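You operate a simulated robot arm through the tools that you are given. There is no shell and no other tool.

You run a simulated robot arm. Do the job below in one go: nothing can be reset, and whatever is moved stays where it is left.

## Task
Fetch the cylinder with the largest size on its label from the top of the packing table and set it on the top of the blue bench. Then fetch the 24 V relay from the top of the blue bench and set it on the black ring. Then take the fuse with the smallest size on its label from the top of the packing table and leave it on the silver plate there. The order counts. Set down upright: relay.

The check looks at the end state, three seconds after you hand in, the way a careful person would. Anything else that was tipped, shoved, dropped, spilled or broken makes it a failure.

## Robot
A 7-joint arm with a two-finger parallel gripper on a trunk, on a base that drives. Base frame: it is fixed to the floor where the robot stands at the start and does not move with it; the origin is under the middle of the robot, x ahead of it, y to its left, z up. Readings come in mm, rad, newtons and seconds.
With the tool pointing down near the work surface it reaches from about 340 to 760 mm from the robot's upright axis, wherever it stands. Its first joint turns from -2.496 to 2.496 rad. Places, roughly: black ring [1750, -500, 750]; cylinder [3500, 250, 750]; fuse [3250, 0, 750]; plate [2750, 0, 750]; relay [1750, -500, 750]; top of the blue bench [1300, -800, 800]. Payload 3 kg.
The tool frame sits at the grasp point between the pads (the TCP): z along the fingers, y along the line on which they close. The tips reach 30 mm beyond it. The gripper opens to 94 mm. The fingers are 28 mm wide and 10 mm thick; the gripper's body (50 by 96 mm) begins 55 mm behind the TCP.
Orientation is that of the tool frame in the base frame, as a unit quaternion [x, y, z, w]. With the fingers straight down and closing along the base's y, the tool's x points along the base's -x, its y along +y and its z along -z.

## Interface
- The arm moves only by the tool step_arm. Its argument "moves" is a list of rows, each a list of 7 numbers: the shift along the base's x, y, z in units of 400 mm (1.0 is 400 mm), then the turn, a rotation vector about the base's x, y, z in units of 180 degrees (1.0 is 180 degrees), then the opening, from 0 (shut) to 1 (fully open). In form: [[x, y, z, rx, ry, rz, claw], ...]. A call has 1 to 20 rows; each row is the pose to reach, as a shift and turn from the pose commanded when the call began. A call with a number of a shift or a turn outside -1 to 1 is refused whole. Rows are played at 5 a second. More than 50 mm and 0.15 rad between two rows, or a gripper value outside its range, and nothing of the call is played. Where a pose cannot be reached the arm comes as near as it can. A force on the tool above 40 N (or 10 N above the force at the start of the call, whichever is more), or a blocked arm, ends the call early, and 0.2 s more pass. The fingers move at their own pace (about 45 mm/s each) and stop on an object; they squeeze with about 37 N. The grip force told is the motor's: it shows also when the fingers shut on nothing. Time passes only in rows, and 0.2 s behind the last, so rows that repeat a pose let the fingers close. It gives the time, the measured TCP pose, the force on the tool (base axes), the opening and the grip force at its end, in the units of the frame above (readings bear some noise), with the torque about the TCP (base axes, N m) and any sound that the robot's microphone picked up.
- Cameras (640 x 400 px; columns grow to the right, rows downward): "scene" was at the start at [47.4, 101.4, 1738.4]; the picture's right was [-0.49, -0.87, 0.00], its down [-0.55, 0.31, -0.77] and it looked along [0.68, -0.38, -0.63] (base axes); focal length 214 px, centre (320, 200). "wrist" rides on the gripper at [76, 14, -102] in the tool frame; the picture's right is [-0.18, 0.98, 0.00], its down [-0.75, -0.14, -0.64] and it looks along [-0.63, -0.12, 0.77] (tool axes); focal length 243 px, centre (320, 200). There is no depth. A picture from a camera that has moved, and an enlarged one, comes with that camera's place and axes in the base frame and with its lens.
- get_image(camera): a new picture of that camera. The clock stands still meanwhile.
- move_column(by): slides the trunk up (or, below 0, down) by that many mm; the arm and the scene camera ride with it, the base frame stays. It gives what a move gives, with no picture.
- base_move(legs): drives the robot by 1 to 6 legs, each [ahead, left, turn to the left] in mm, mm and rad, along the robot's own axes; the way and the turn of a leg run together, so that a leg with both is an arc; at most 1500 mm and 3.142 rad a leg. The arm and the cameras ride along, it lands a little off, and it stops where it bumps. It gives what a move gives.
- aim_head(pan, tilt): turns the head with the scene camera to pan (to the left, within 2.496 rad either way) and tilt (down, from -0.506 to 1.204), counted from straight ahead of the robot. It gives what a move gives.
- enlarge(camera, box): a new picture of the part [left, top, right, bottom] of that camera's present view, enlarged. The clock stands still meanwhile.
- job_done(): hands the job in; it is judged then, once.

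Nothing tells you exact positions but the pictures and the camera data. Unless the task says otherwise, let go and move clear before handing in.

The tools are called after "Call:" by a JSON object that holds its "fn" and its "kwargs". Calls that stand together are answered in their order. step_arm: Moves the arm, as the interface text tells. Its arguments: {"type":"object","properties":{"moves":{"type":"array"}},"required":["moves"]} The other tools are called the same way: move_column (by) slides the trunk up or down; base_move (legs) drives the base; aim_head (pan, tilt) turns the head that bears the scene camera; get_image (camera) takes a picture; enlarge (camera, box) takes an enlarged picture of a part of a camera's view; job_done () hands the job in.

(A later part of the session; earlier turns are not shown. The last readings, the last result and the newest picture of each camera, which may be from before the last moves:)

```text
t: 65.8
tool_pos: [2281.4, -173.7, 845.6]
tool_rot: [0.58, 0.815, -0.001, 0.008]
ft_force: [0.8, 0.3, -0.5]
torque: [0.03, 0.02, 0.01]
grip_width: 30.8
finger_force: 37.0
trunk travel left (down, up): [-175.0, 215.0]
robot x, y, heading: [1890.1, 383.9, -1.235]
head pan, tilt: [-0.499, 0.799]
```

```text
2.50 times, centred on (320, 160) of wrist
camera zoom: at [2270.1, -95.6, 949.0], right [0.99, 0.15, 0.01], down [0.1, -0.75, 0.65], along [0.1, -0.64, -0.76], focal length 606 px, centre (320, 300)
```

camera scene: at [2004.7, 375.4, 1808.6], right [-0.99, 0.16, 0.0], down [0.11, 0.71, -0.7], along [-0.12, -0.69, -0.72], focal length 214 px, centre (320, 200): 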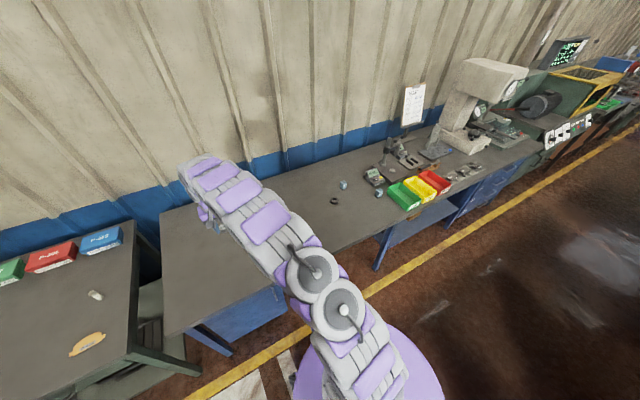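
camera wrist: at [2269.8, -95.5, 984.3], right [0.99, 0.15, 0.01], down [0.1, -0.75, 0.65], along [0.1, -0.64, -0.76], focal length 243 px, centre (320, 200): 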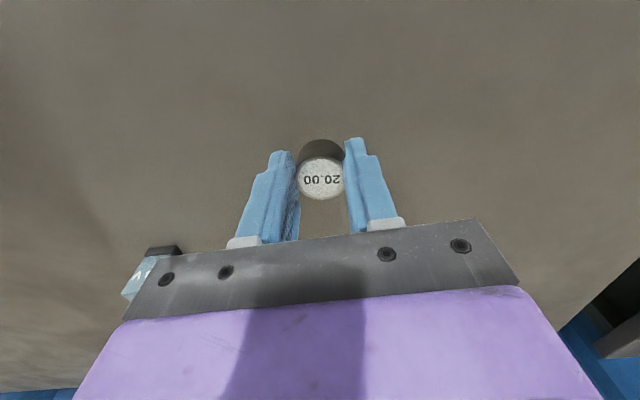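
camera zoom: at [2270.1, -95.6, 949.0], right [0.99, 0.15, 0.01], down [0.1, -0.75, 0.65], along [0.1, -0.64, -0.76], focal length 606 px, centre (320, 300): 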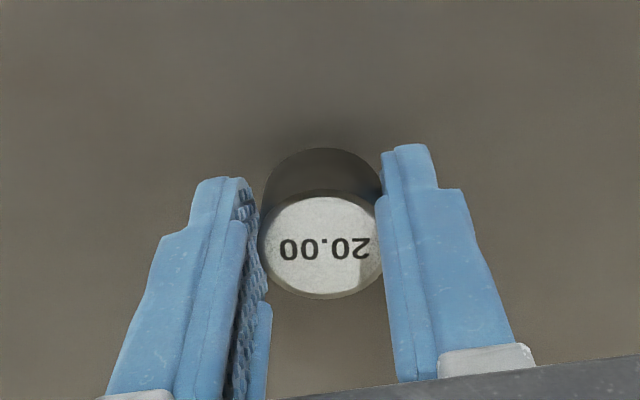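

Call:
{"fn": "step_arm", "kwargs": {"moves": [[0, 0, -0.005, 0, 0, 0, 0], [0, 0, -0.01, 0, 0, 0, 0], [0, 0, -0.015, 0, 0, 0, 0], [0, 0, -0.015, 0, 0, 0, 0]]}}

Call:
{"fn": "enlarge", "kwargs": {"camera": "wrist", "box": [200, 80, 440, 240]}}

```text
t: 66.8
tool_pos: [2281.4, -173.4, 839.0]
tool_rot: [0.581, 0.814, 0.0, 0.008]
ft_force: [0.0, 0.2, -0.9]
torque: [-0.02, 0.01, 0.02]
grip_width: 30.7
finger_force: 37.5
trunk travel left (down, up): [-175.0, 215.0]
robot x, y, heading: [1886.3, 382.9, -1.234]
head pan, tilt: [-0.499, 0.799]
```

```text
2.50 times, centred on (320, 160) of wrist
camera zoom: at [2270.1, -96.0, 941.9], right [0.99, 0.15, 0.01], down [0.1, -0.75, 0.65], along [0.1, -0.64, -0.76], focal length 606 px, centre (320, 300)
```

zoom: 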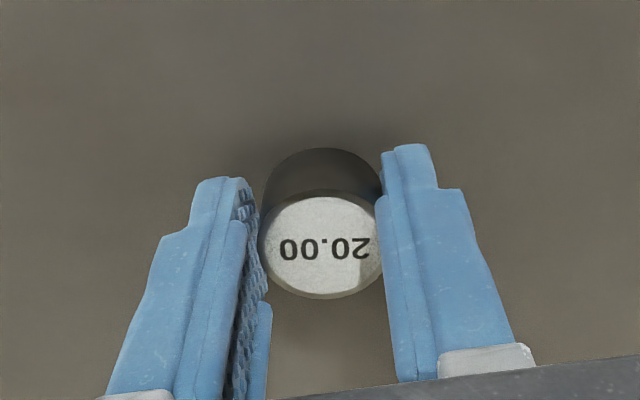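

Call:
{"fn": "step_arm", "kwargs": {"moves": [[0, 0, -0.004, 0, 0, 0, 0], [0, 0, -0.008, 0, 0, 0, 0], [0, 0, -0.012, 0, 0, 0, 0], [0, 0, -0.012, 0, 0, 0, 0]]}}

Call:
{"fn": "enlarge", "kwargs": {"camera": "wrist", "box": [200, 80, 440, 240]}}

```text
t: 67.8
tool_pos: [2280.5, -173.7, 834.8]
tool_rot: [0.581, 0.814, 0.0, 0.01]
ft_force: [0.8, 0.1, 9.1]
torque: [-0.03, 0.15, -0.03]
grip_width: 30.7
finger_force: 36.7
trunk travel left (down, up): [-175.0, 215.0]
robot x, y, heading: [1889.5, 382.3, -1.241]
head pan, tilt: [-0.499, 0.799]
```

```text
2.50 times, centred on (320, 160) of wrist
camera zoom: at [2269.4, -95.3, 938.1], right [0.99, 0.15, 0.01], down [0.1, -0.75, 0.65], along [0.1, -0.64, -0.76], focal length 606 px, centre (320, 300)
```

zoom: 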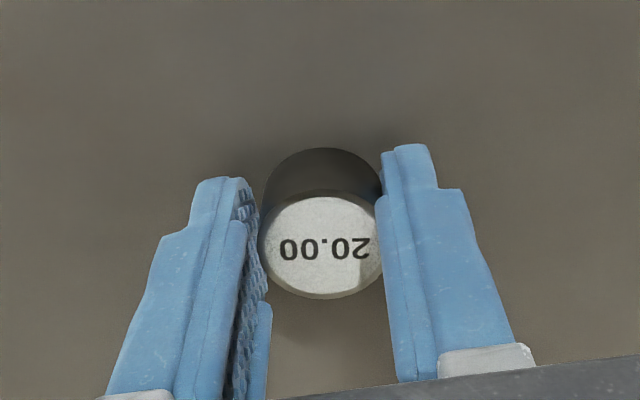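

Contact at 9 N, so the cylinder stands on the bench. I'll open the fingers and lift straight up.

Call:
{"fn": "step_arm", "kwargs": {"moves": [[0, 0, 0.001, 0, 0, 0, 0.4], [0, 0, 0.001, 0, 0, 0, 0.5], [0, 0, 0.001, 0, 0, 0, 0.7], [0, 0, 0.001, 0, 0, 0, 0.8], [0, 0, 0.001, 0, 0, 0, 0.8], [0, 0, 0.03, 0, 0, 0, 0.8], [0, 0, 0.08, 0, 0, 0, 0.8], [0, 0, 0.16, 0, 0, 0, 0.8], [0, 0, 0.26, 0, 0, 0, 0.8], [0, 0, 0.36, 0, 0, 0, 0.8], [0, 0, 0.46, 0, 0, 0, 0.8], [0, 0, 0.46, 0, 0, 0, 0.8]]}}

Call:
{"fn": "get_image", "kwargs": {"camera": "wrist"}}

```text
t: 70.4
tool_pos: [2282.6, -172.4, 1017.5]
tool_rot: [0.581, 0.814, 0.0, 0.007]
ft_force: [0.3, -1.4, -0.1]
torque: [0.01, 0.0, 0.03]
grip_width: 75.2
finger_force: 0.0
trunk travel left (down, up): [-175.0, 215.0]
robot x, y, heading: [1890.9, 384.3, -1.239]
head pan, tilt: [-0.499, 0.799]
```

```text
taken
camera wrist: at [2270.5, -94.3, 1120.3], right [0.99, 0.15, 0.01], down [0.1, -0.75, 0.65], along [0.1, -0.64, -0.76], focal length 243 px, centre (320, 200)
```

wrist: 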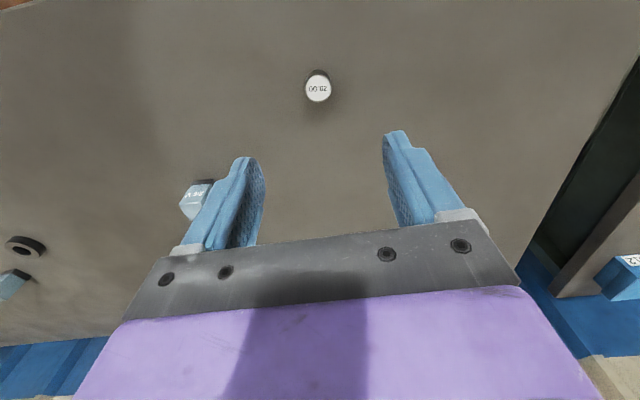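

The cylinder stands on the blue bench. Now the 24 V relay: I'll move the base a little closer and to the right, then look.

Call:
{"fn": "base_move", "kwargs": {"legs": [[50, -100, 0]]}}

Call:
{"fn": "aim_head", "kwargs": {"pan": 0.3, "tilt": 1.2}}

Call:
{"fn": "get_image", "kwargs": {"camera": "scene"}}

Call:
{"fn": "get_image", "kwargs": {"camera": "wrist"}}

```text
t: 71.6
tool_pos: [2236.1, -243.4, 1011.6]
tool_rot: [0.579, 0.815, -0.011, 0.003]
ft_force: [1.4, 1.0, -1.1]
torque: [-0.1, 0.05, 0.02]
grip_width: 75.3
finger_force: 0.1
trunk travel left (down, up): [-175.0, 215.0]
robot x, y, heading: [1821.9, 303.6, -1.238]
head pan, tilt: [-0.499, 0.799]
```

```text
t: 72.7
tool_pos: [2181.7, -259.5, 1025.2]
tool_rot: [0.58, 0.814, 0.009, 0.018]
ft_force: [-0.8, -1.1, 0.4]
torque: [0.08, -0.01, -0.01]
grip_width: 75.5
finger_force: 0.2
trunk travel left (down, up): [-175.0, 215.0]
robot x, y, heading: [1810.0, 303.1, -1.242]
head pan, tilt: [0.3, 1.201]
```

```text
taken
camera scene: at [1942.3, 319.6, 1703.4], right [-0.81, -0.59, -0.01], down [-0.55, 0.75, -0.36], along [0.23, -0.29, -0.93], focal length 214 px, centre (320, 200)
```

scene: 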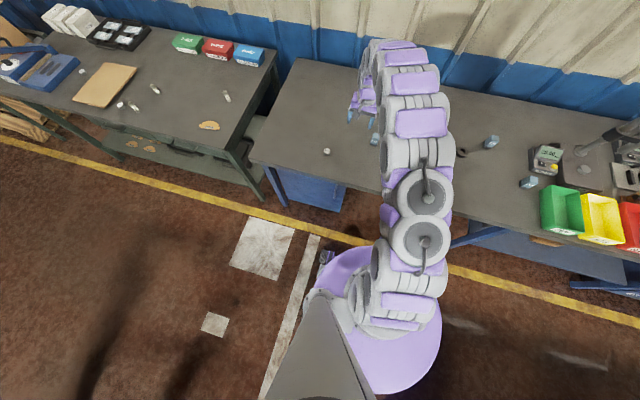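

```text
taken
camera wrist: at [2166.7, -181.6, 1126.8], right [0.99, 0.15, 0.04], down [0.09, -0.75, 0.65], along [0.12, -0.64, -0.76], focal length 243 px, centre (320, 200)
```

wrist: 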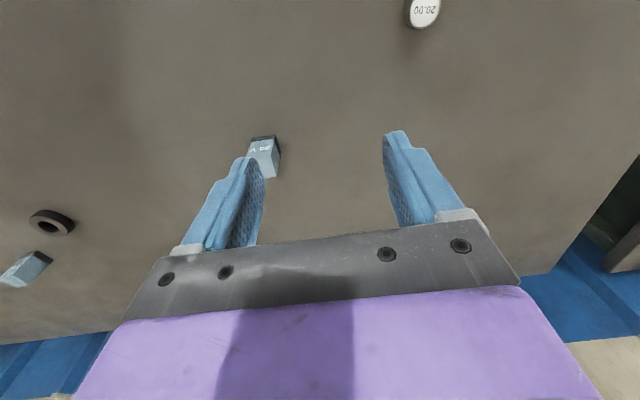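

The arm is still swaying after the drive, so I'll hold still a moment and look again.

Call:
{"fn": "step_arm", "kwargs": {"moves": [[0, 0, 0, 0, 0, 0, 0.8], [0, 0, 0, 0, 0, 0, 0.8], [0, 0, 0, 0, 0, 0, 0.8], [0, 0, 0, 0, 0, 0, 0.8], [0, 0, 0, 0, 0, 0, 0.8]]}}

Call:
{"fn": "enlarge", "kwargs": {"camera": "wrist", "box": [200, 80, 360, 200]}}

Call:
{"fn": "enlarge", "kwargs": {"camera": "scene", "box": [330, 60, 410, 160]}}

```text
t: 73.9
tool_pos: [2222.4, -244.2, 1017.8]
tool_rot: [0.577, 0.816, -0.004, 0.01]
ft_force: [-0.8, 1.7, -0.2]
torque: [-0.03, 0.02, 0.01]
grip_width: 75.1
finger_force: 0.1
trunk travel left (down, up): [-175.0, 215.0]
robot x, y, heading: [1820.3, 307.0, -1.235]
head pan, tilt: [0.3, 1.201]
```

```text
3.33 times, centred on (280, 140) of wrist
camera zoom: at [2210.7, -165.6, 1119.7], right [0.99, 0.15, 0.01], down [0.11, -0.75, 0.66], along [0.11, -0.65, -0.75], focal length 809 px, centre (453, 400)
```

zoom: 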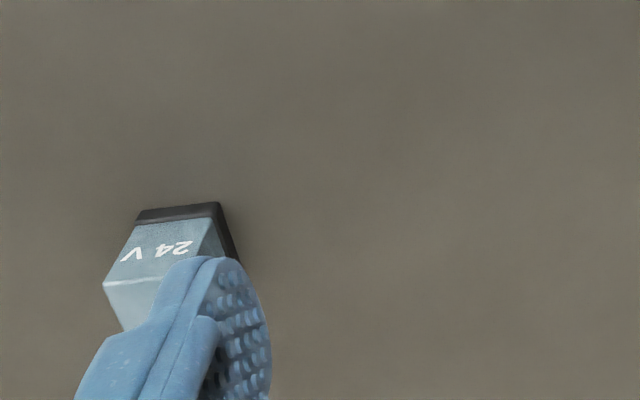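

```text
4.00 times, centred on (370, 110) of scene
camera zoom: at [1993.7, 337.1, 1699.3], right [-0.8, -0.59, 0.01], down [-0.56, 0.75, -0.36], along [0.2, -0.29, -0.93], focal length 858 px, centre (120, 560)
```

zoom: 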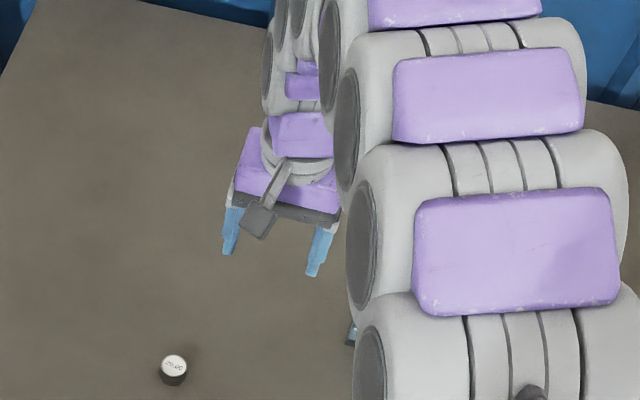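

The whole robot is still rocking slightly, so I'll wait until it settles.

Call:
{"fn": "step_arm", "kwargs": {"moves": [[0, 0, 0, 0, 0, 0, 0.8], [0, 0, 0, 0, 0, 0, 0.8], [0, 0, 0, 0, 0, 0, 0.8], [0, 0, 0, 0, 0, 0, 0.8], [0, 0, 0, 0, 0, 0, 0.8], [0, 0, 0, 0, 0, 0, 0.8], [0, 0, 0, 0, 0, 0, 0.8], [0, 0, 0, 0, 0, 0, 0.8], [0, 0, 0, 0, 0, 0, 0.8], [0, 0, 0, 0, 0, 0, 0.8]]}}

Call:
{"fn": "step_arm", "kwargs": {"moves": [[0, 0, 0, 0, 0, 0, 0.8], [0, 0, 0, 0, 0, 0, 0.8]]}}

Call:
{"fn": "step_arm", "kwargs": {"moves": [[0, 0, 0, 0, 0, 0, 0.8], [0, 0, 0, 0, 0, 0, 0.8]]}}

```text
t: 76.1
tool_pos: [2200.2, -253.2, 1021.5]
tool_rot: [0.578, 0.816, 0.003, 0.013]
ft_force: [-0.8, -0.7, -0.5]
torque: [-0.03, 0.01, 0.0]
grip_width: 75.1
finger_force: 0.0
trunk travel left (down, up): [-175.0, 215.0]
robot x, y, heading: [1815.4, 303.1, -1.236]
head pan, tilt: [0.3, 1.201]
```

```text
t: 76.7
tool_pos: [2202.2, -252.0, 1020.8]
tool_rot: [0.58, 0.815, 0.002, 0.014]
ft_force: [0.0, 0.2, -0.2]
torque: [0.01, -0.01, 0.03]
grip_width: 75.3
finger_force: 0.1
trunk travel left (down, up): [-175.0, 215.0]
robot x, y, heading: [1817.5, 303.3, -1.235]
head pan, tilt: [0.3, 1.201]
```

```text
t: 77.3
tool_pos: [2210.1, -249.2, 1019.5]
tool_rot: [0.578, 0.816, 0.0, 0.011]
ft_force: [0.1, 0.9, 0.4]
torque: [-0.02, 0.03, 0.02]
grip_width: 74.9
finger_force: 0.0
trunk travel left (down, up): [-175.0, 215.0]
robot x, y, heading: [1815.5, 304.5, -1.238]
head pan, tilt: [0.3, 1.201]
```

Call:
{"fn": "step_arm", "kwargs": {"moves": [[0, 0, 0, 0, 0, 0, 0.8], [0, 0, 0, 0, 0, 0, 0.8], [0, 0, 0, 0, 0, 0, 0.8], [0, 0, 0, 0, 0, 0, 0.8], [0, 0, 0, 0, 0, 0, 0.8], [0, 0, 0, 0, 0, 0, 0.8], [0, 0, 0, 0, 0, 0, 0.8], [0, 0, 0, 0, 0, 0, 0.8], [0, 0, 0, 0, 0, 0, 0.8], [0, 0, 0, 0, 0, 0, 0.8]]}}

Call:
{"fn": "get_image", "kwargs": {"camera": "wrist"}}

```text
t: 79.5
tool_pos: [2206.2, -250.1, 1020.0]
tool_rot: [0.578, 0.816, 0.0, 0.013]
ft_force: [0.4, 0.0, 0.2]
torque: [0.03, 0.03, -0.04]
grip_width: 75.2
finger_force: 0.1
trunk travel left (down, up): [-175.0, 215.0]
robot x, y, heading: [1817.5, 307.1, -1.234]
head pan, tilt: [0.3, 1.201]
```

```text
taken
camera wrist: at [2193.2, -171.9, 1122.4], right [0.99, 0.15, 0.02], down [0.1, -0.75, 0.65], along [0.11, -0.64, -0.76], focal length 243 px, centre (320, 200)
```

wrist: 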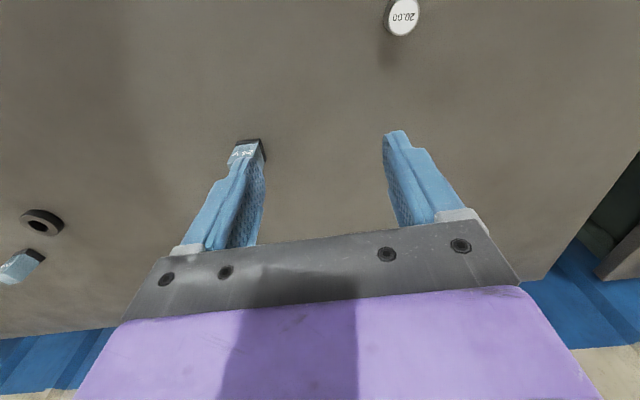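

It has settled now. I'll slide the gripper towards the relay at height to see its pose.

Call:
{"fn": "step_arm", "kwargs": {"moves": [[-0.04, -0.03, 0, 0, 0, 0, 1], [-0.08, -0.06, 0, 0, 0, 0, 1], [-0.12, -0.09, 0, 0, 0, 0, 1], [-0.16, -0.12, 0, 0, 0, 0, 1], [-0.2, -0.15, 0, 0, 0, 0, 1], [-0.2, -0.15, 0, 0, 0, 0, 1], [-0.2, -0.15, 0, 0, 0, 0, 1], [-0.2, -0.15, 0, 0, 0, 0, 1]]}}

Call:
{"fn": "get_image", "kwargs": {"camera": "wrist"}}

Call:
{"fn": "enlarge", "kwargs": {"camera": "wrist", "box": [260, 80, 380, 180]}}

```text
t: 81.3
tool_pos: [2125.2, -310.5, 1022.1]
tool_rot: [0.579, 0.815, 0.002, 0.012]
ft_force: [0.4, 0.4, -0.6]
torque: [-0.01, 0.01, 0.0]
grip_width: 93.9
finger_force: 0.1
trunk travel left (down, up): [-175.0, 215.0]
robot x, y, heading: [1815.8, 305.1, -1.238]
head pan, tilt: [0.3, 1.201]
```

```text
taken
camera wrist: at [2113.3, -231.8, 1124.3], right [0.99, 0.15, 0.02], down [0.1, -0.75, 0.65], along [0.11, -0.64, -0.76], focal length 243 px, centre (320, 200)
```

wrist: 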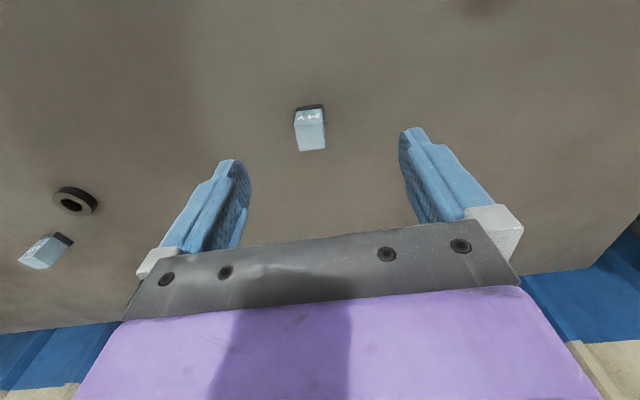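

```text
4.00 times, centred on (320, 130) of wrist
camera zoom: at [2113.3, -231.8, 1124.3], right [0.99, 0.15, 0.02], down [0.1, -0.75, 0.65], along [0.11, -0.64, -0.76], focal length 970 px, centre (320, 480)
```

zoom: 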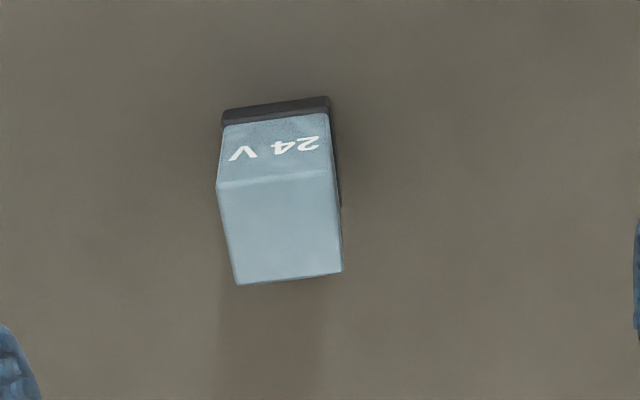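

The 24 V relay stands upright, about 31 mm square and 55–60 mm tall, centred near (2126, -359) and aligned with the gripper. I'll move over it and descend partway, then check.

Call:
{"fn": "step_arm", "kwargs": {"moves": [[0.001, -0.04, 0, 0, 0, 0, 1], [0.002, -0.08, 0, 0, 0, 0, 1], [0.003, -0.12, 0, 0, 0, 0, 1], [0.003, -0.12, -0.08, 0, 0, 0, 1], [0.003, -0.12, -0.16, 0, 0, 0, 1], [0.003, -0.12, -0.22, 0, 0, 0, 1], [0.003, -0.12, -0.22, 0, 0, 0, 1], [0.003, -0.12, -0.22, 0, 0, 0, 1]]}}

Call:
{"fn": "enlarge", "kwargs": {"camera": "wrist", "box": [200, 80, 440, 240]}}

```text
t: 83.1
tool_pos: [2129.5, -357.3, 932.8]
tool_rot: [0.578, 0.816, 0.001, 0.013]
ft_force: [-0.1, 0.2, 0.6]
torque: [0.0, 0.02, 0.03]
grip_width: 94.3
finger_force: 0.1
trunk travel left (down, up): [-175.0, 215.0]
robot x, y, heading: [1817.0, 305.6, -1.239]
head pan, tilt: [0.3, 1.201]
```

```text
2.50 times, centred on (320, 160) of wrist
camera zoom: at [2115.0, -279.1, 1034.7], right [0.99, 0.15, 0.02], down [0.1, -0.75, 0.65], along [0.11, -0.64, -0.76], focal length 606 px, centre (320, 300)
```

zoom: 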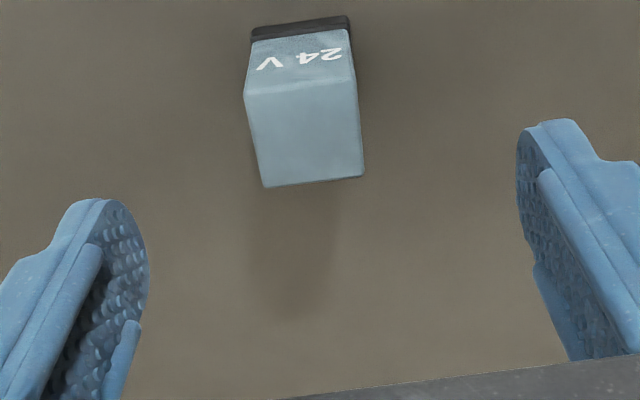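

The view puts the relay 5 mm to one side of the gripper's centre. I'll correct that, descend around it and close.

Call:
{"fn": "step_arm", "kwargs": {"moves": [[-0.01, -0.007, -0.03, 0, 0, 0, 1], [-0.01, -0.007, -0.1, 0, 0, 0, 1], [-0.01, -0.007, -0.17, 0, 0, 0, 1], [-0.01, -0.007, -0.22, 0, 0, 0, 1], [-0.01, -0.007, -0.232, 0, 0, 0, 1], [-0.01, -0.007, -0.232, 0, 0, 0, 1], [-0.01, -0.007, -0.232, 0, 0, 0, 1]]}}

Call:
{"fn": "enlarge", "kwargs": {"camera": "wrist", "box": [200, 80, 440, 240]}}

```text
t: 84.7
tool_pos: [2122.6, -360.9, 838.2]
tool_rot: [0.579, 0.816, 0.001, 0.012]
ft_force: [0.8, -0.5, -0.2]
torque: [0.01, 0.0, -0.04]
grip_width: 94.0
finger_force: 0.1
trunk travel left (down, up): [-175.0, 215.0]
robot x, y, heading: [1814.7, 304.2, -1.239]
head pan, tilt: [0.3, 1.201]
```

```text
2.50 times, centred on (320, 160) of wrist
camera zoom: at [2109.6, -282.6, 941.1], right [0.99, 0.15, 0.02], down [0.1, -0.75, 0.65], along [0.11, -0.64, -0.76], focal length 606 px, centre (320, 300)
```

zoom: 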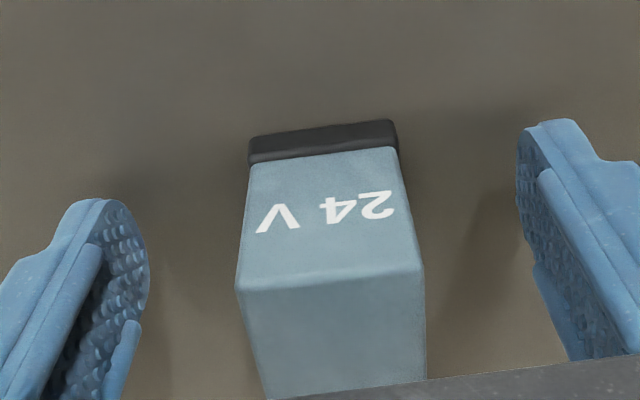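

Call:
{"fn": "step_arm", "kwargs": {"moves": [[0, 0, 0, 0, 0, 0, 0.7], [0, 0, 0, 0, 0, 0, 0.4], [0, 0, 0, 0, 0, 0, 0], [0, 0, 0, 0, 0, 0, 0], [0, 0, 0, 0, 0, 0, 0], [0, 0, 0, 0, 0, 0, 0], [0, 0, 0, 0, 0, 0, 0], [0, 0, 0.005, 0, 0, 0, 0], [0, 0, 0.015, 0, 0, 0, 0], [0, 0, 0.03, 0, 0, 0, 0], [0, 0, 0.05, 0, 0, 0, 0], [0, 0, 0.05, 0, 0, 0, 0]]}}

Call:
{"fn": "get_image", "kwargs": {"camera": "wrist"}}

```text
t: 87.3
tool_pos: [2122.8, -359.1, 860.5]
tool_rot: [0.579, 0.815, 0.001, 0.012]
ft_force: [-0.7, 0.2, -0.5]
torque: [0.02, 0.01, 0.0]
grip_width: 37.7
finger_force: 36.9
trunk travel left (down, up): [-175.0, 215.0]
robot x, y, heading: [1818.8, 308.0, -1.236]
head pan, tilt: [0.3, 1.201]
```

```text
taken
camera wrist: at [2110.1, -281.7, 962.0], right [0.99, 0.15, 0.02], down [0.1, -0.75, 0.65], along [0.11, -0.64, -0.76], focal length 243 px, centre (320, 200)
```

wrist: 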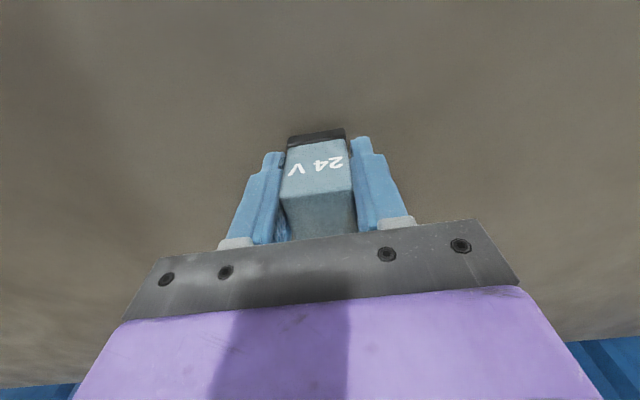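

The relay is held (37.7 mm at its base). I'll lift it and strafe right until the black ring is straight ahead.

Call:
{"fn": "step_arm", "kwargs": {"moves": [[0, 0, 0.06, 0, 0, 0, 0], [0, 0, 0.14, 0, 0, 0, 0], [0, 0, 0.22, 0, 0, 0, 0], [0, 0, 0.3, 0, 0, 0, 0], [0, 0, 0.38, 0, 0, 0, 0], [0, 0, 0.4, 0, 0, 0, 0], [0, 0, 0.4, 0, 0, 0, 0]]}}

Call:
{"fn": "base_move", "kwargs": {"legs": [[40, -480, 0]]}}

Call:
{"fn": "aim_head", "kwargs": {"pan": 0.0, "tilt": 0.9}}

Call:
{"fn": "step_arm", "kwargs": {"moves": [[0, 0, 0, 0, 0, 0, 0], [0, 0, 0, 0, 0, 0, 0], [0, 0, 0, 0, 0, 0, 0], [0, 0, 0, 0, 0, 0, 0], [0, 0, 0, 0, 0, 0, 0], [0, 0, 0, 0, 0, 0, 0], [0, 0, 0, 0, 0, 0, 0], [0, 0, 0, 0, 0, 0, 0], [0, 0, 0, 0, 0, 0, 0], [0, 0, 0, 0, 0, 0, 0], [0, 0, 0, 0, 0, 0, 0], [0, 0, 0, 0, 0, 0, 0], [0, 0, 0, 0, 0, 0, 0], [0, 0, 0, 0, 0, 0, 0], [0, 0, 0, 0, 0, 0, 0], [0, 0, 0, 0, 0, 0, 0]]}}

Call:
{"fn": "get_image", "kwargs": {"camera": "scene"}}

Call:
{"fn": "get_image", "kwargs": {"camera": "wrist"}}

```text
t: 88.9
tool_pos: [2124.4, -360.9, 1019.7]
tool_rot: [0.578, 0.816, 0.001, 0.012]
ft_force: [0.4, 0.7, -0.3]
torque: [-0.01, 0.0, -0.03]
grip_width: 37.6
finger_force: 36.9
trunk travel left (down, up): [-175.0, 215.0]
robot x, y, heading: [1814.3, 304.3, -1.238]
head pan, tilt: [0.3, 1.201]
```

```text
t: 91.8
tool_pos: [1707.9, -550.3, 1018.3]
tool_rot: [0.573, 0.82, -0.002, 0.01]
ft_force: [0.7, 0.4, -0.1]
torque: [-0.05, 0.04, 0.01]
grip_width: 37.4
finger_force: 37.3
trunk travel left (down, up): [-175.0, 215.0]
robot x, y, heading: [1384.6, 110.2, -1.223]
head pan, tilt: [0.3, 1.201]
```

```text
t: 92.6
tool_pos: [1704.6, -547.3, 1020.0]
tool_rot: [0.572, 0.82, -0.001, 0.012]
ft_force: [1.3, -0.2, -0.7]
torque: [-0.04, 0.07, -0.02]
grip_width: 37.6
finger_force: 37.5
trunk travel left (down, up): [-175.0, 215.0]
robot x, y, heading: [1382.9, 107.9, -1.226]
head pan, tilt: [0.0, 0.901]
```

```text
t: 96.0
tool_pos: [1697.6, -549.9, 1020.3]
tool_rot: [0.574, 0.819, 0.001, 0.013]
ft_force: [0.1, 0.6, -1.1]
torque: [-0.01, -0.02, 0.01]
grip_width: 37.6
finger_force: 37.2
trunk travel left (down, up): [-175.0, 215.0]
robot x, y, heading: [1382.2, 107.0, -1.231]
head pan, tilt: [0.0, 0.901]
```

```text
taken
camera scene: at [1531.7, 108.8, 1720.8], right [-0.94, -0.34, 0.0], down [-0.27, 0.74, -0.62], along [0.21, -0.58, -0.79], focal length 214 px, centre (320, 200)
```

scene: 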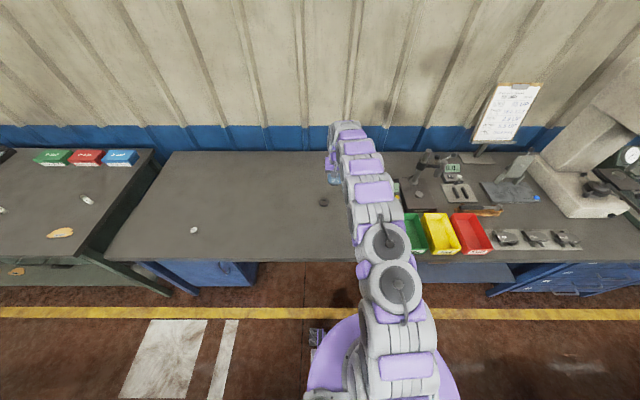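

```text
taken
camera wrist: at [1683.9, -472.2, 1123.1], right [0.99, 0.16, 0.02], down [0.11, -0.75, 0.65], along [0.12, -0.64, -0.76], focal length 243 px, centre (320, 200)
```

wrist: 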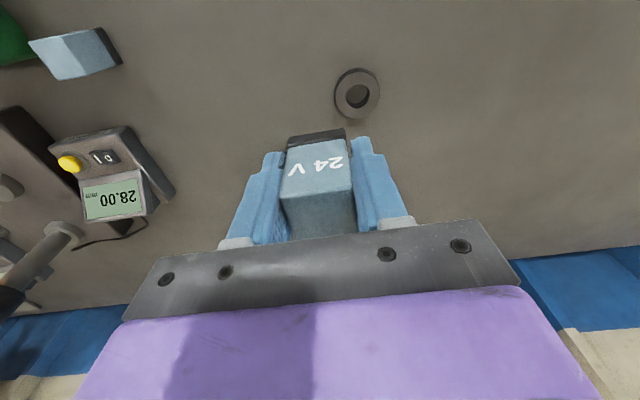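

Call:
{"fn": "enlarge", "kwargs": {"camera": "scene", "box": [290, 150, 420, 230]}}

Call:
{"fn": "enlarge", "kwargs": {"camera": "wrist", "box": [0, 30, 400, 260]}}

```text
4.92 times, centred on (355, 190) of scene
camera zoom: at [1531.7, 108.8, 1720.8], right [-0.94, -0.34, 0.0], down [-0.27, 0.74, -0.62], along [0.21, -0.58, -0.79], focal length 1056 px, centre (148, 249)
```

zoom: 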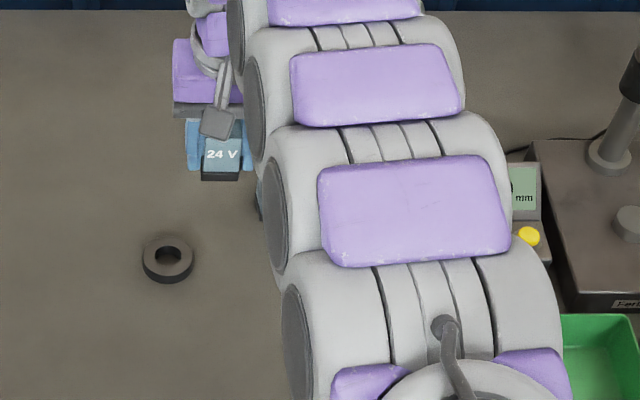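

```text
1.60 times, centred on (200, 145) of wrist
camera zoom: at [1683.9, -472.2, 1123.1], right [0.99, 0.16, 0.02], down [0.11, -0.75, 0.65], along [0.12, -0.64, -0.76], focal length 388 px, centre (512, 288)
```

zoom: 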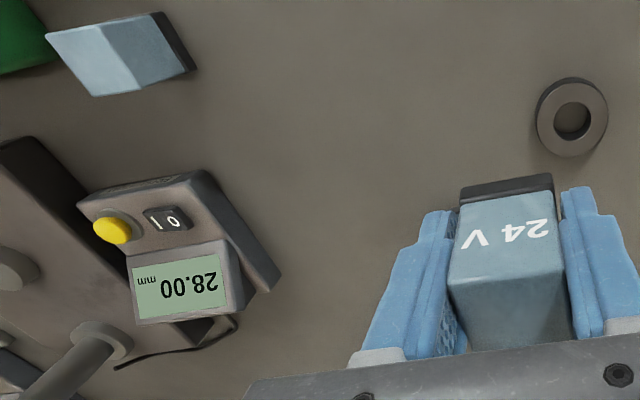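

The ring's top centre is near (1750, -558, 812), at the edge of my reach. I'll shift the base a little so the ring is straight ahead, let it settle and look again.

Call:
{"fn": "base_move", "kwargs": {"legs": [[12, 70, 0]]}}

Call:
{"fn": "step_arm", "kwargs": {"moves": [[0, 0, 0, 0, 0, 0, 0], [0, 0, 0, 0, 0, 0, 0], [0, 0, 0, 0, 0, 0, 0], [0, 0, 0, 0, 0, 0, 0], [0, 0, 0, 0, 0, 0, 0], [0, 0, 0, 0, 0, 0, 0], [0, 0, 0, 0, 0, 0, 0], [0, 0, 0, 0, 0, 0, 0], [0, 0, 0, 0, 0, 0, 0], [0, 0, 0, 0, 0, 0, 0], [0, 0, 0, 0, 0, 0, 0], [0, 0, 0, 0, 0, 0, 0], [0, 0, 0, 0, 0, 0, 0], [0, 0, 0, 0, 0, 0, 0], [0, 0, 0, 0, 0, 0, 0], [0, 0, 0, 0, 0, 0, 0], [0, 0, 0, 0, 0, 0, 0], [0, 0, 0, 0, 0, 0, 0], [0, 0, 0, 0, 0, 0, 0], [0, 0, 0, 0, 0, 0, 0]]}}

Call:
{"fn": "step_arm", "kwargs": {"moves": [[0, 0, 0, 0, 0, 0, 0], [0, 0, 0, 0, 0, 0, 0], [0, 0, 0, 0, 0, 0, 0], [0, 0, 0, 0, 0, 0, 0], [0, 0, 0, 0, 0, 0, 0]]}}

Call:
{"fn": "get_image", "kwargs": {"camera": "wrist"}}

Call:
{"fn": "get_image", "kwargs": {"camera": "scene"}}

```text
t: 97.0
tool_pos: [1726.2, -553.2, 1023.5]
tool_rot: [0.577, 0.817, 0.014, 0.022]
ft_force: [-2.7, -2.1, -0.7]
torque: [0.15, -0.19, -0.01]
grip_width: 37.5
finger_force: 36.1
trunk travel left (down, up): [-175.0, 215.0]
robot x, y, heading: [1445.3, 117.4, -1.218]
head pan, tilt: [0.0, 0.901]
```

```text
t: 101.2
tool_pos: [1735.5, -547.6, 1025.0]
tool_rot: [0.577, 0.816, 0.007, 0.019]
ft_force: [-0.1, 0.1, -1.4]
torque: [0.04, -0.01, 0.04]
grip_width: 37.6
finger_force: 36.7
trunk travel left (down, up): [-175.0, 215.0]
robot x, y, heading: [1442.4, 118.8, -1.221]
head pan, tilt: [0.0, 0.901]
```

```text
t: 102.4
tool_pos: [1748.5, -542.3, 1023.0]
tool_rot: [0.576, 0.817, 0.002, 0.015]
ft_force: [0.1, -0.4, -1.6]
torque: [0.0, 0.0, 0.02]
grip_width: 37.4
finger_force: 37.0
trunk travel left (down, up): [-175.0, 215.0]
robot x, y, heading: [1447.2, 120.1, -1.221]
head pan, tilt: [0.0, 0.901]
```

```text
taken
camera wrist: at [1735.1, -464.3, 1125.7], right [0.99, 0.16, 0.03], down [0.1, -0.75, 0.65], along [0.12, -0.64, -0.76], focal length 243 px, centre (320, 200)
```

wrist: 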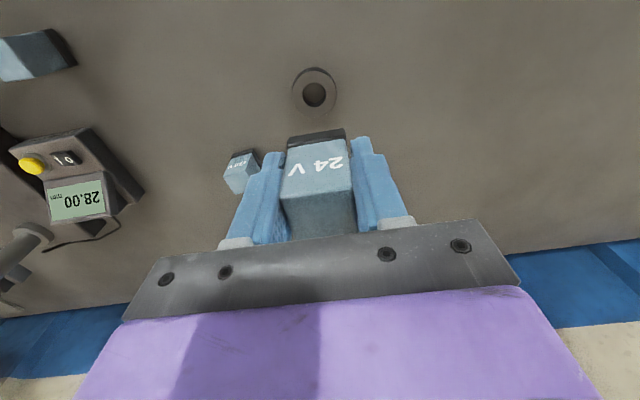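

```text
taken
camera scene: at [1598.7, 120.3, 1720.4], right [-0.94, -0.34, 0.0], down [-0.27, 0.74, -0.62], along [0.21, -0.58, -0.79], focal length 214 px, centre (320, 200)
```

scene: 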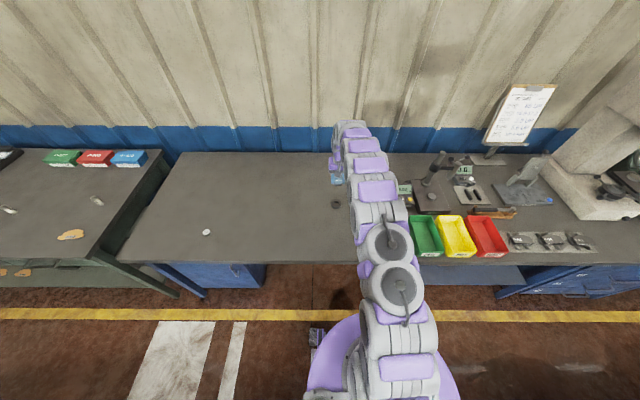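

It's still swaying a little, so I'll wait more.

Call:
{"fn": "step_arm", "kwargs": {"moves": [[0, 0, 0, 0, 0, 0, 0], [0, 0, 0, 0, 0, 0, 0], [0, 0, 0, 0, 0, 0, 0], [0, 0, 0, 0, 0, 0, 0], [0, 0, 0, 0, 0, 0, 0], [0, 0, 0, 0, 0, 0, 0], [0, 0, 0, 0, 0, 0, 0], [0, 0, 0, 0, 0, 0, 0], [0, 0, 0, 0, 0, 0, 0], [0, 0, 0, 0, 0, 0, 0], [0, 0, 0, 0, 0, 0, 0], [0, 0, 0, 0, 0, 0, 0], [0, 0, 0, 0, 0, 0, 0], [0, 0, 0, 0, 0, 0, 0], [0, 0, 0, 0, 0, 0, 0], [0, 0, 0, 0, 0, 0, 0], [0, 0, 0, 0, 0, 0, 0], [0, 0, 0, 0, 0, 0, 0], [0, 0, 0, 0, 0, 0, 0], [0, 0, 0, 0, 0, 0, 0]]}}

Call:
{"fn": "step_arm", "kwargs": {"moves": [[0, 0, 0, 0, 0, 0, 0], [0, 0, 0, 0, 0, 0, 0], [0, 0, 0, 0, 0, 0, 0], [0, 0, 0, 0, 0, 0, 0], [0, 0, 0, 0, 0, 0, 0]]}}

Call:
{"fn": "get_image", "kwargs": {"camera": "wrist"}}

Call:
{"fn": "enlarge", "kwargs": {"camera": "wrist", "box": [260, 50, 380, 140]}}

Call:
{"fn": "enlarge", "kwargs": {"camera": "scene", "box": [290, 150, 420, 230]}}

```text
t: 106.6
tool_pos: [1744.2, -545.8, 1024.2]
tool_rot: [0.577, 0.817, 0.004, 0.017]
ft_force: [-0.8, 0.4, -0.6]
torque: [0.01, -0.01, 0.03]
grip_width: 37.4
finger_force: 37.3
trunk travel left (down, up): [-175.0, 215.0]
robot x, y, heading: [1446.1, 121.5, -1.223]
head pan, tilt: [0.0, 0.901]
```

```text
t: 107.8
tool_pos: [1745.0, -544.8, 1024.3]
tool_rot: [0.577, 0.817, 0.004, 0.017]
ft_force: [0.0, -0.2, -0.8]
torque: [0.0, -0.01, 0.01]
grip_width: 37.4
finger_force: 36.8
trunk travel left (down, up): [-175.0, 215.0]
robot x, y, heading: [1446.3, 116.6, -1.226]
head pan, tilt: [0.0, 0.901]
```

```text
taken
camera wrist: at [1730.3, -466.1, 1126.0], right [0.99, 0.16, 0.03], down [0.1, -0.75, 0.65], along [0.12, -0.64, -0.76], focal length 243 px, centre (320, 200)
```

wrist: 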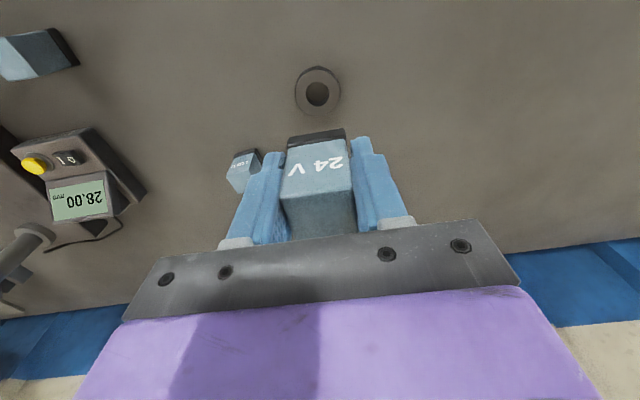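

```text
4.44 times, centred on (320, 95) of wrist
camera zoom: at [1730.3, -466.1, 1126.0], right [0.99, 0.16, 0.03], down [0.1, -0.75, 0.65], along [0.12, -0.64, -0.76], focal length 1078 px, centre (320, 667)
```

zoom: 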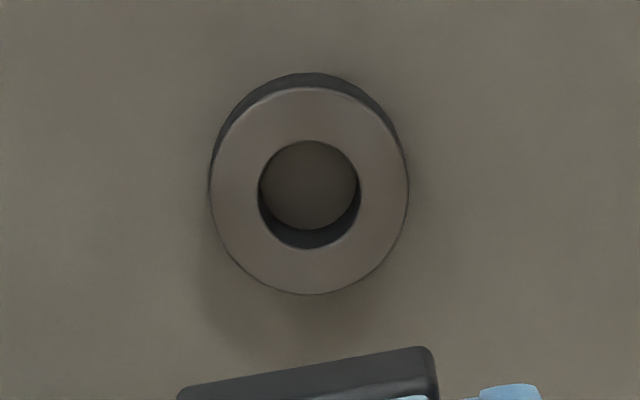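

```text
4.92 times, centred on (355, 190) of scene
camera zoom: at [1592.5, 117.9, 1720.9], right [-0.94, -0.34, 0.0], down [-0.27, 0.74, -0.62], along [0.21, -0.58, -0.79], focal length 1056 px, centre (148, 249)
```

zoom: 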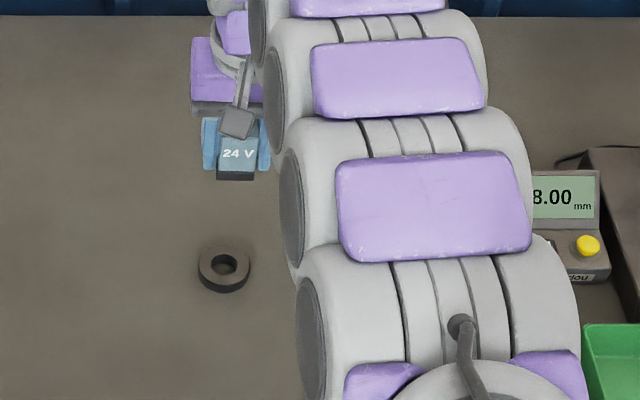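

It has settled and the ring centre is at about (1750.5, -559.5). I'll bring the relay over it and descend partway for a check.

Call:
{"fn": "step_arm", "kwargs": {"moves": [[0.007, -0.018, 0, 0, 0.002, 0, 0], [0.014, -0.036, -0.04, 0, 0.0037, 0, 0], [0.014, -0.036, -0.12, 0, 0.0037, 0, 0], [0.014, -0.036, -0.2, 0, 0.0037, 0, 0], [0.014, -0.036, -0.28, 0, 0.0037, 0, 0], [0.014, -0.036, -0.34, 0, 0.0037, 0, 0], [0.014, -0.036, -0.36, 0, 0.0037, 0, 0], [0.014, -0.036, -0.36, 0, 0.0037, 0, 0], [0.014, -0.036, -0.36, 0, 0.0037, 0, 0], [0.014, -0.036, -0.36, 0, 0.0037, 0, 0]]}}

Call:
{"fn": "get_image", "kwargs": {"camera": "wrist"}}

Call:
{"fn": "enlarge", "kwargs": {"camera": "wrist", "box": [220, 80, 420, 220]}}

Call:
{"fn": "enlarge", "kwargs": {"camera": "scene", "box": [290, 150, 420, 230]}}

```text
t: 110.0
tool_pos: [1751.1, -558.5, 879.7]
tool_rot: [0.576, 0.817, 0.001, 0.011]
ft_force: [0.2, -0.3, -0.7]
torque: [0.01, 0.02, -0.02]
grip_width: 37.5
finger_force: 37.2
trunk travel left (down, up): [-175.0, 215.0]
robot x, y, heading: [1439.1, 119.6, -1.224]
head pan, tilt: [0.0, 0.901]
```

```text
taken
camera wrist: at [1737.2, -480.0, 982.2], right [0.99, 0.16, 0.02], down [0.11, -0.75, 0.65], along [0.12, -0.64, -0.76], focal length 243 px, centre (320, 200)
```

wrist: 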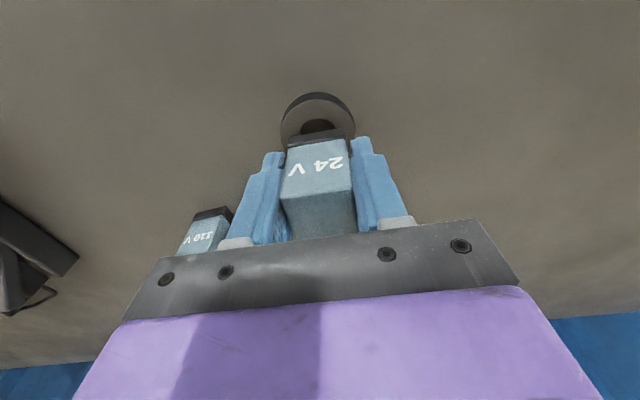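

```text
2.86 times, centred on (320, 150) of wrist
camera zoom: at [1737.2, -480.0, 982.2], right [0.99, 0.16, 0.02], down [0.11, -0.75, 0.65], along [0.12, -0.64, -0.76], focal length 693 px, centre (320, 343)
```

zoom: 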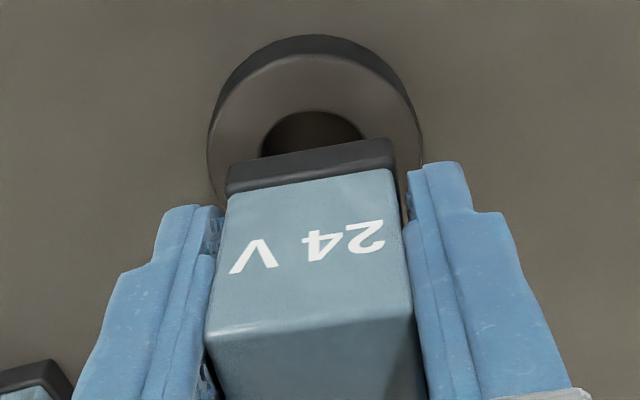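

```text
4.92 times, centred on (355, 190) of scene
camera zoom: at [1592.6, 117.7, 1720.8], right [-0.94, -0.34, 0.0], down [-0.27, 0.74, -0.62], along [0.21, -0.58, -0.79], focal length 1056 px, centre (148, 249)
```

zoom: 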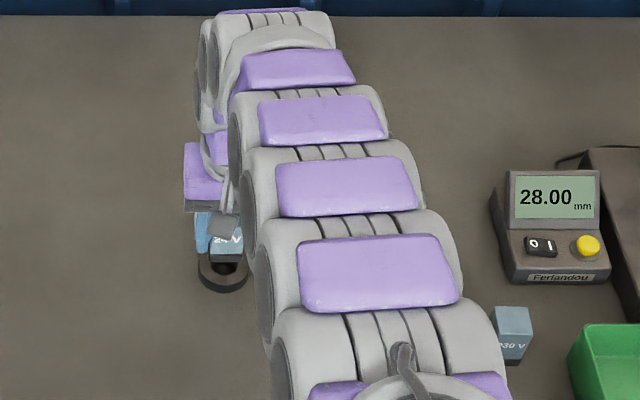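

The relay sits almost exactly over the ring. I'll shift it about 2 mm and lower it in small steps until it touches.

Call:
{"fn": "step_arm", "kwargs": {"moves": [[-0.002, -0.002, -0.02, 0, 0, 0, 0], [-0.004, -0.004, -0.04, 0, 0, 0, 0], [-0.004, -0.004, -0.055, 0, 0, 0, 0], [-0.004, -0.004, -0.062, 0, 0, 0, 0], [-0.004, -0.004, -0.062, 0, 0, 0, 0]]}}

Call:
{"fn": "step_arm", "kwargs": {"moves": [[0, 0, -0.004, 0, 0, 0, 0], [0, 0, -0.008, 0, 0, 0, 0], [0, 0, -0.012, 0, 0, 0, 0], [0, 0, -0.012, 0, 0, 0, 0]]}}

Call:
{"fn": "enlarge", "kwargs": {"camera": "wrist", "box": [220, 80, 420, 220]}}

```text
t: 111.2
tool_pos: [1747.6, -559.7, 855.1]
tool_rot: [0.576, 0.817, 0.001, 0.012]
ft_force: [0.6, -0.6, 0.6]
torque: [-0.04, -0.03, -0.03]
grip_width: 37.5
finger_force: 36.9
trunk travel left (down, up): [-175.0, 215.0]
robot x, y, heading: [1445.0, 120.1, -1.226]
head pan, tilt: [0.0, 0.901]
```

```text
t: 112.2
tool_pos: [1749.4, -561.5, 852.8]
tool_rot: [0.577, 0.817, 0.0, 0.014]
ft_force: [1.1, -2.6, 28.6]
torque: [-0.12, 0.21, -0.01]
grip_width: 37.9
finger_force: 36.8
trunk travel left (down, up): [-175.0, 215.0]
robot x, y, heading: [1444.7, 119.9, -1.224]
head pan, tilt: [0.0, 0.901]
```

```text
2.86 times, centred on (320, 150) of wrist
camera zoom: at [1735.0, -481.7, 954.6], right [0.99, 0.16, 0.02], down [0.1, -0.75, 0.66], along [0.12, -0.65, -0.75], focal length 693 px, centre (320, 343)
```

zoom: 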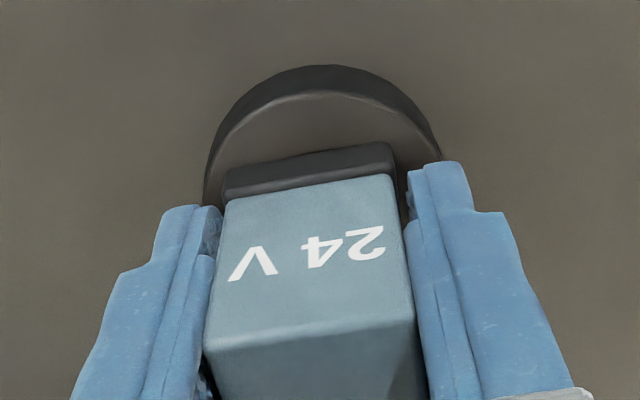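

The relay stands centred on the ring with firm contact. I'll ease off 2 mm, open the fingers moderately and rise straight up.

Call:
{"fn": "step_arm", "kwargs": {"moves": [[0, 0, 0.004, 0, 0, 0, 0], [0, 0, 0.004, 0, 0, 0, 0.43], [0, 0, 0.004, 0, 0, 0, 0.48], [0, 0, 0.004, 0, 0, 0, 0.55], [0, 0, 0.004, 0, 0, 0, 0.65], [0, 0, 0.004, 0, 0, 0, 0.65], [0, 0, 0.004, 0, 0, 0, 0.65]]}}

Call:
{"fn": "enlarge", "kwargs": {"camera": "wrist", "box": [200, 80, 440, 240]}}

```text
t: 113.8
tool_pos: [1749.2, -559.3, 851.8]
tool_rot: [0.577, 0.817, 0.002, 0.012]
ft_force: [-0.1, 0.2, 0.0]
torque: [0.0, 0.02, -0.03]
grip_width: 61.0
finger_force: 0.0
trunk travel left (down, up): [-175.0, 215.0]
robot x, y, heading: [1445.1, 117.3, -1.223]
head pan, tilt: [0.0, 0.901]
```

```text
2.50 times, centred on (320, 160) of wrist
camera zoom: at [1735.2, -481.8, 954.3], right [0.99, 0.16, 0.02], down [0.11, -0.75, 0.65], along [0.12, -0.64, -0.76], focal length 606 px, centre (320, 300)
```

zoom: 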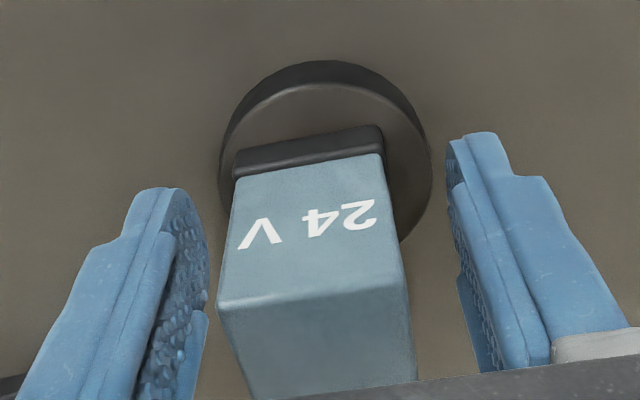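

The relay stands upright and centred on the ring, with the fingers clear. I'll rise straight up.

Call:
{"fn": "step_arm", "kwargs": {"moves": [[0, 0, 0.03, 0, 0, 0, 0.65], [0, 0, 0.08, 0, 0, 0, 0.65], [0, 0, 0.14, 0, 0, 0, 0.65], [0, 0, 0.22, 0, 0, 0, 0.65], [0, 0, 0.3, 0, 0, 0, 0.65], [0, 0, 0.38, 0, 0, 0, 0.65], [0, 0, 0.46, 0, 0, 0, 0.65], [0, 0, 0.55, 0, 0, 0, 0.65], [0, 0, 0.6, 0, 0, 0, 0.65], [0, 0, 0.6, 0, 0, 0, 0.65]]}}

Call:
{"fn": "get_image", "kwargs": {"camera": "wrist"}}

Call:
{"fn": "enlarge", "kwargs": {"camera": "scene", "box": [290, 150, 420, 230]}}

```text
t: 116.0
tool_pos: [1750.8, -559.4, 1093.0]
tool_rot: [0.577, 0.817, 0.001, 0.012]
ft_force: [-0.9, -0.1, -1.1]
torque: [0.01, 0.0, 0.01]
grip_width: 61.4
finger_force: 0.1
trunk travel left (down, up): [-175.0, 215.0]
robot x, y, heading: [1444.5, 117.2, -1.223]
head pan, tilt: [0.0, 0.901]
```

```text
taken
camera wrist: at [1737.3, -480.9, 1194.7], right [0.99, 0.16, 0.02], down [0.11, -0.75, 0.65], along [0.12, -0.64, -0.76], focal length 243 px, centre (320, 200)
```

wrist: 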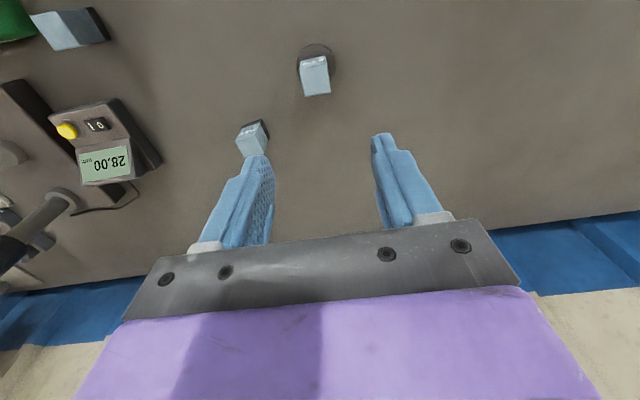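

```text
4.92 times, centred on (355, 190) of scene
camera zoom: at [1592.5, 118.0, 1720.8], right [-0.94, -0.34, 0.0], down [-0.27, 0.74, -0.62], along [0.21, -0.58, -0.79], focal length 1056 px, centre (148, 249)
```

zoom: 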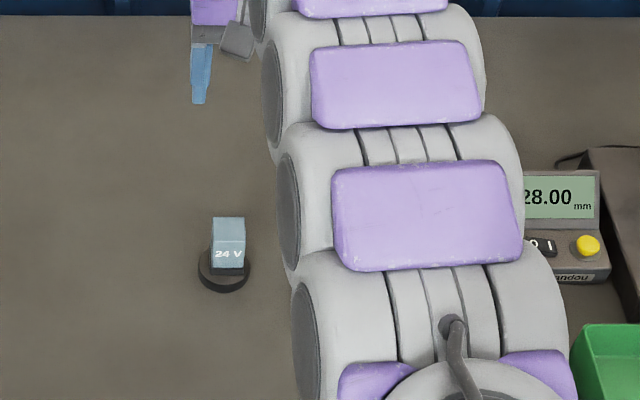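

The 24 V relay stands upright on the black ring. Now back to the packing table for the fuses: I'll back off a little, strafe left and read their labels.

Call:
{"fn": "base_move", "kwargs": {"legs": [[-80, 0, 0], [0, 1350, 0]]}}

Call:
{"fn": "aim_head", "kwargs": {"pan": -0.1, "tilt": 0.9}}

Call:
{"fn": "step_arm", "kwargs": {"moves": [[0, 0, 0, 0, 0, 0, 0.65], [0, 0, 0, 0, 0, 0, 0.65], [0, 0, 0, 0, 0, 0, 0.65], [0, 0, 0, 0, 0, 0, 0.65], [0, 0, 0, 0, 0, 0, 0.65], [0, 0, 0, 0, 0, 0, 0.65], [0, 0, 0, 0, 0, 0, 0.65], [0, 0, 0, 0, 0, 0, 0.65], [0, 0, 0, 0, 0, 0, 0.65], [0, 0, 0, 0, 0, 0, 0.65]]}}

Call:
{"fn": "get_image", "kwargs": {"camera": "scene"}}

Call:
{"fn": "get_image", "kwargs": {"camera": "wrist"}}

```text
t: 123.5
tool_pos: [3009.8, -9.9, 1092.6]
tool_rot: [0.573, 0.82, 0.001, 0.012]
ft_force: [0.4, -0.1, -0.2]
torque: [-0.01, -0.03, 0.02]
grip_width: 60.9
finger_force: 0.0
trunk travel left (down, up): [-175.0, 215.0]
robot x, y, heading: [2701.0, 666.0, -1.216]
head pan, tilt: [0.0, 0.901]
```

```text
t: 124.2
tool_pos: [3008.6, -7.5, 1094.1]
tool_rot: [0.574, 0.819, 0.001, 0.013]
ft_force: [0.8, 0.2, 1.2]
torque: [0.0, 0.01, 0.03]
grip_width: 61.2
finger_force: 0.0
trunk travel left (down, up): [-175.0, 215.0]
robot x, y, heading: [2696.4, 667.1, -1.219]
head pan, tilt: [-0.099, 0.901]
```

```text
t: 126.3
tool_pos: [3010.4, -8.0, 1094.4]
tool_rot: [0.573, 0.82, 0.0, 0.014]
ft_force: [-0.2, -0.5, 1.0]
torque: [-0.02, 0.0, 0.01]
grip_width: 61.0
finger_force: 0.1
trunk travel left (down, up): [-175.0, 215.0]
robot x, y, heading: [2698.3, 667.7, -1.215]
head pan, tilt: [-0.099, 0.901]
```

```text
taken
camera scene: at [2839.5, 664.3, 1720.9], right [-0.97, -0.25, 0.0], down [-0.2, 0.76, -0.62], along [0.16, -0.6, -0.79], focal length 214 px, centre (320, 200)
```

scene: 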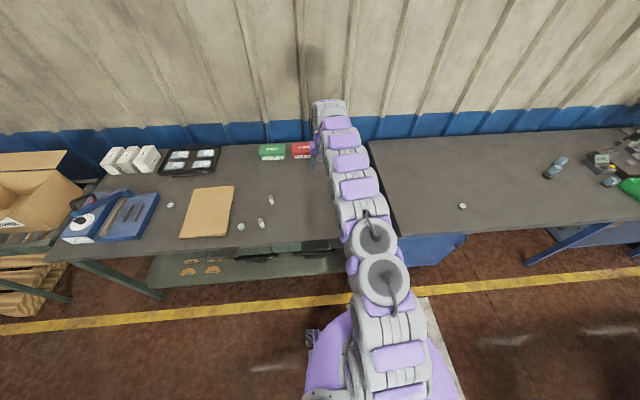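

```text
taken
camera wrist: at [2995.7, 71.3, 1196.2], right [0.99, 0.16, 0.02], down [0.11, -0.75, 0.65], along [0.12, -0.64, -0.76], focal length 243 px, centre (320, 200)
```

wrist: 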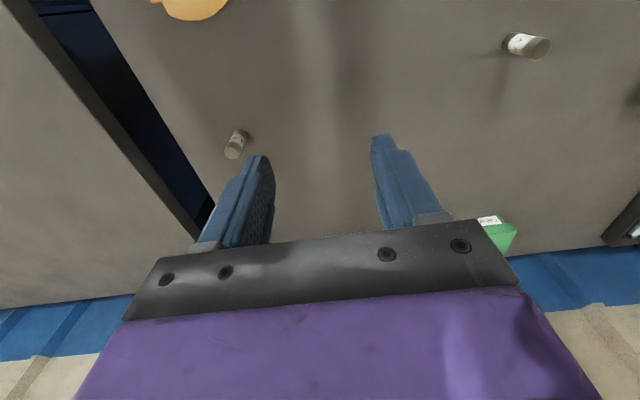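

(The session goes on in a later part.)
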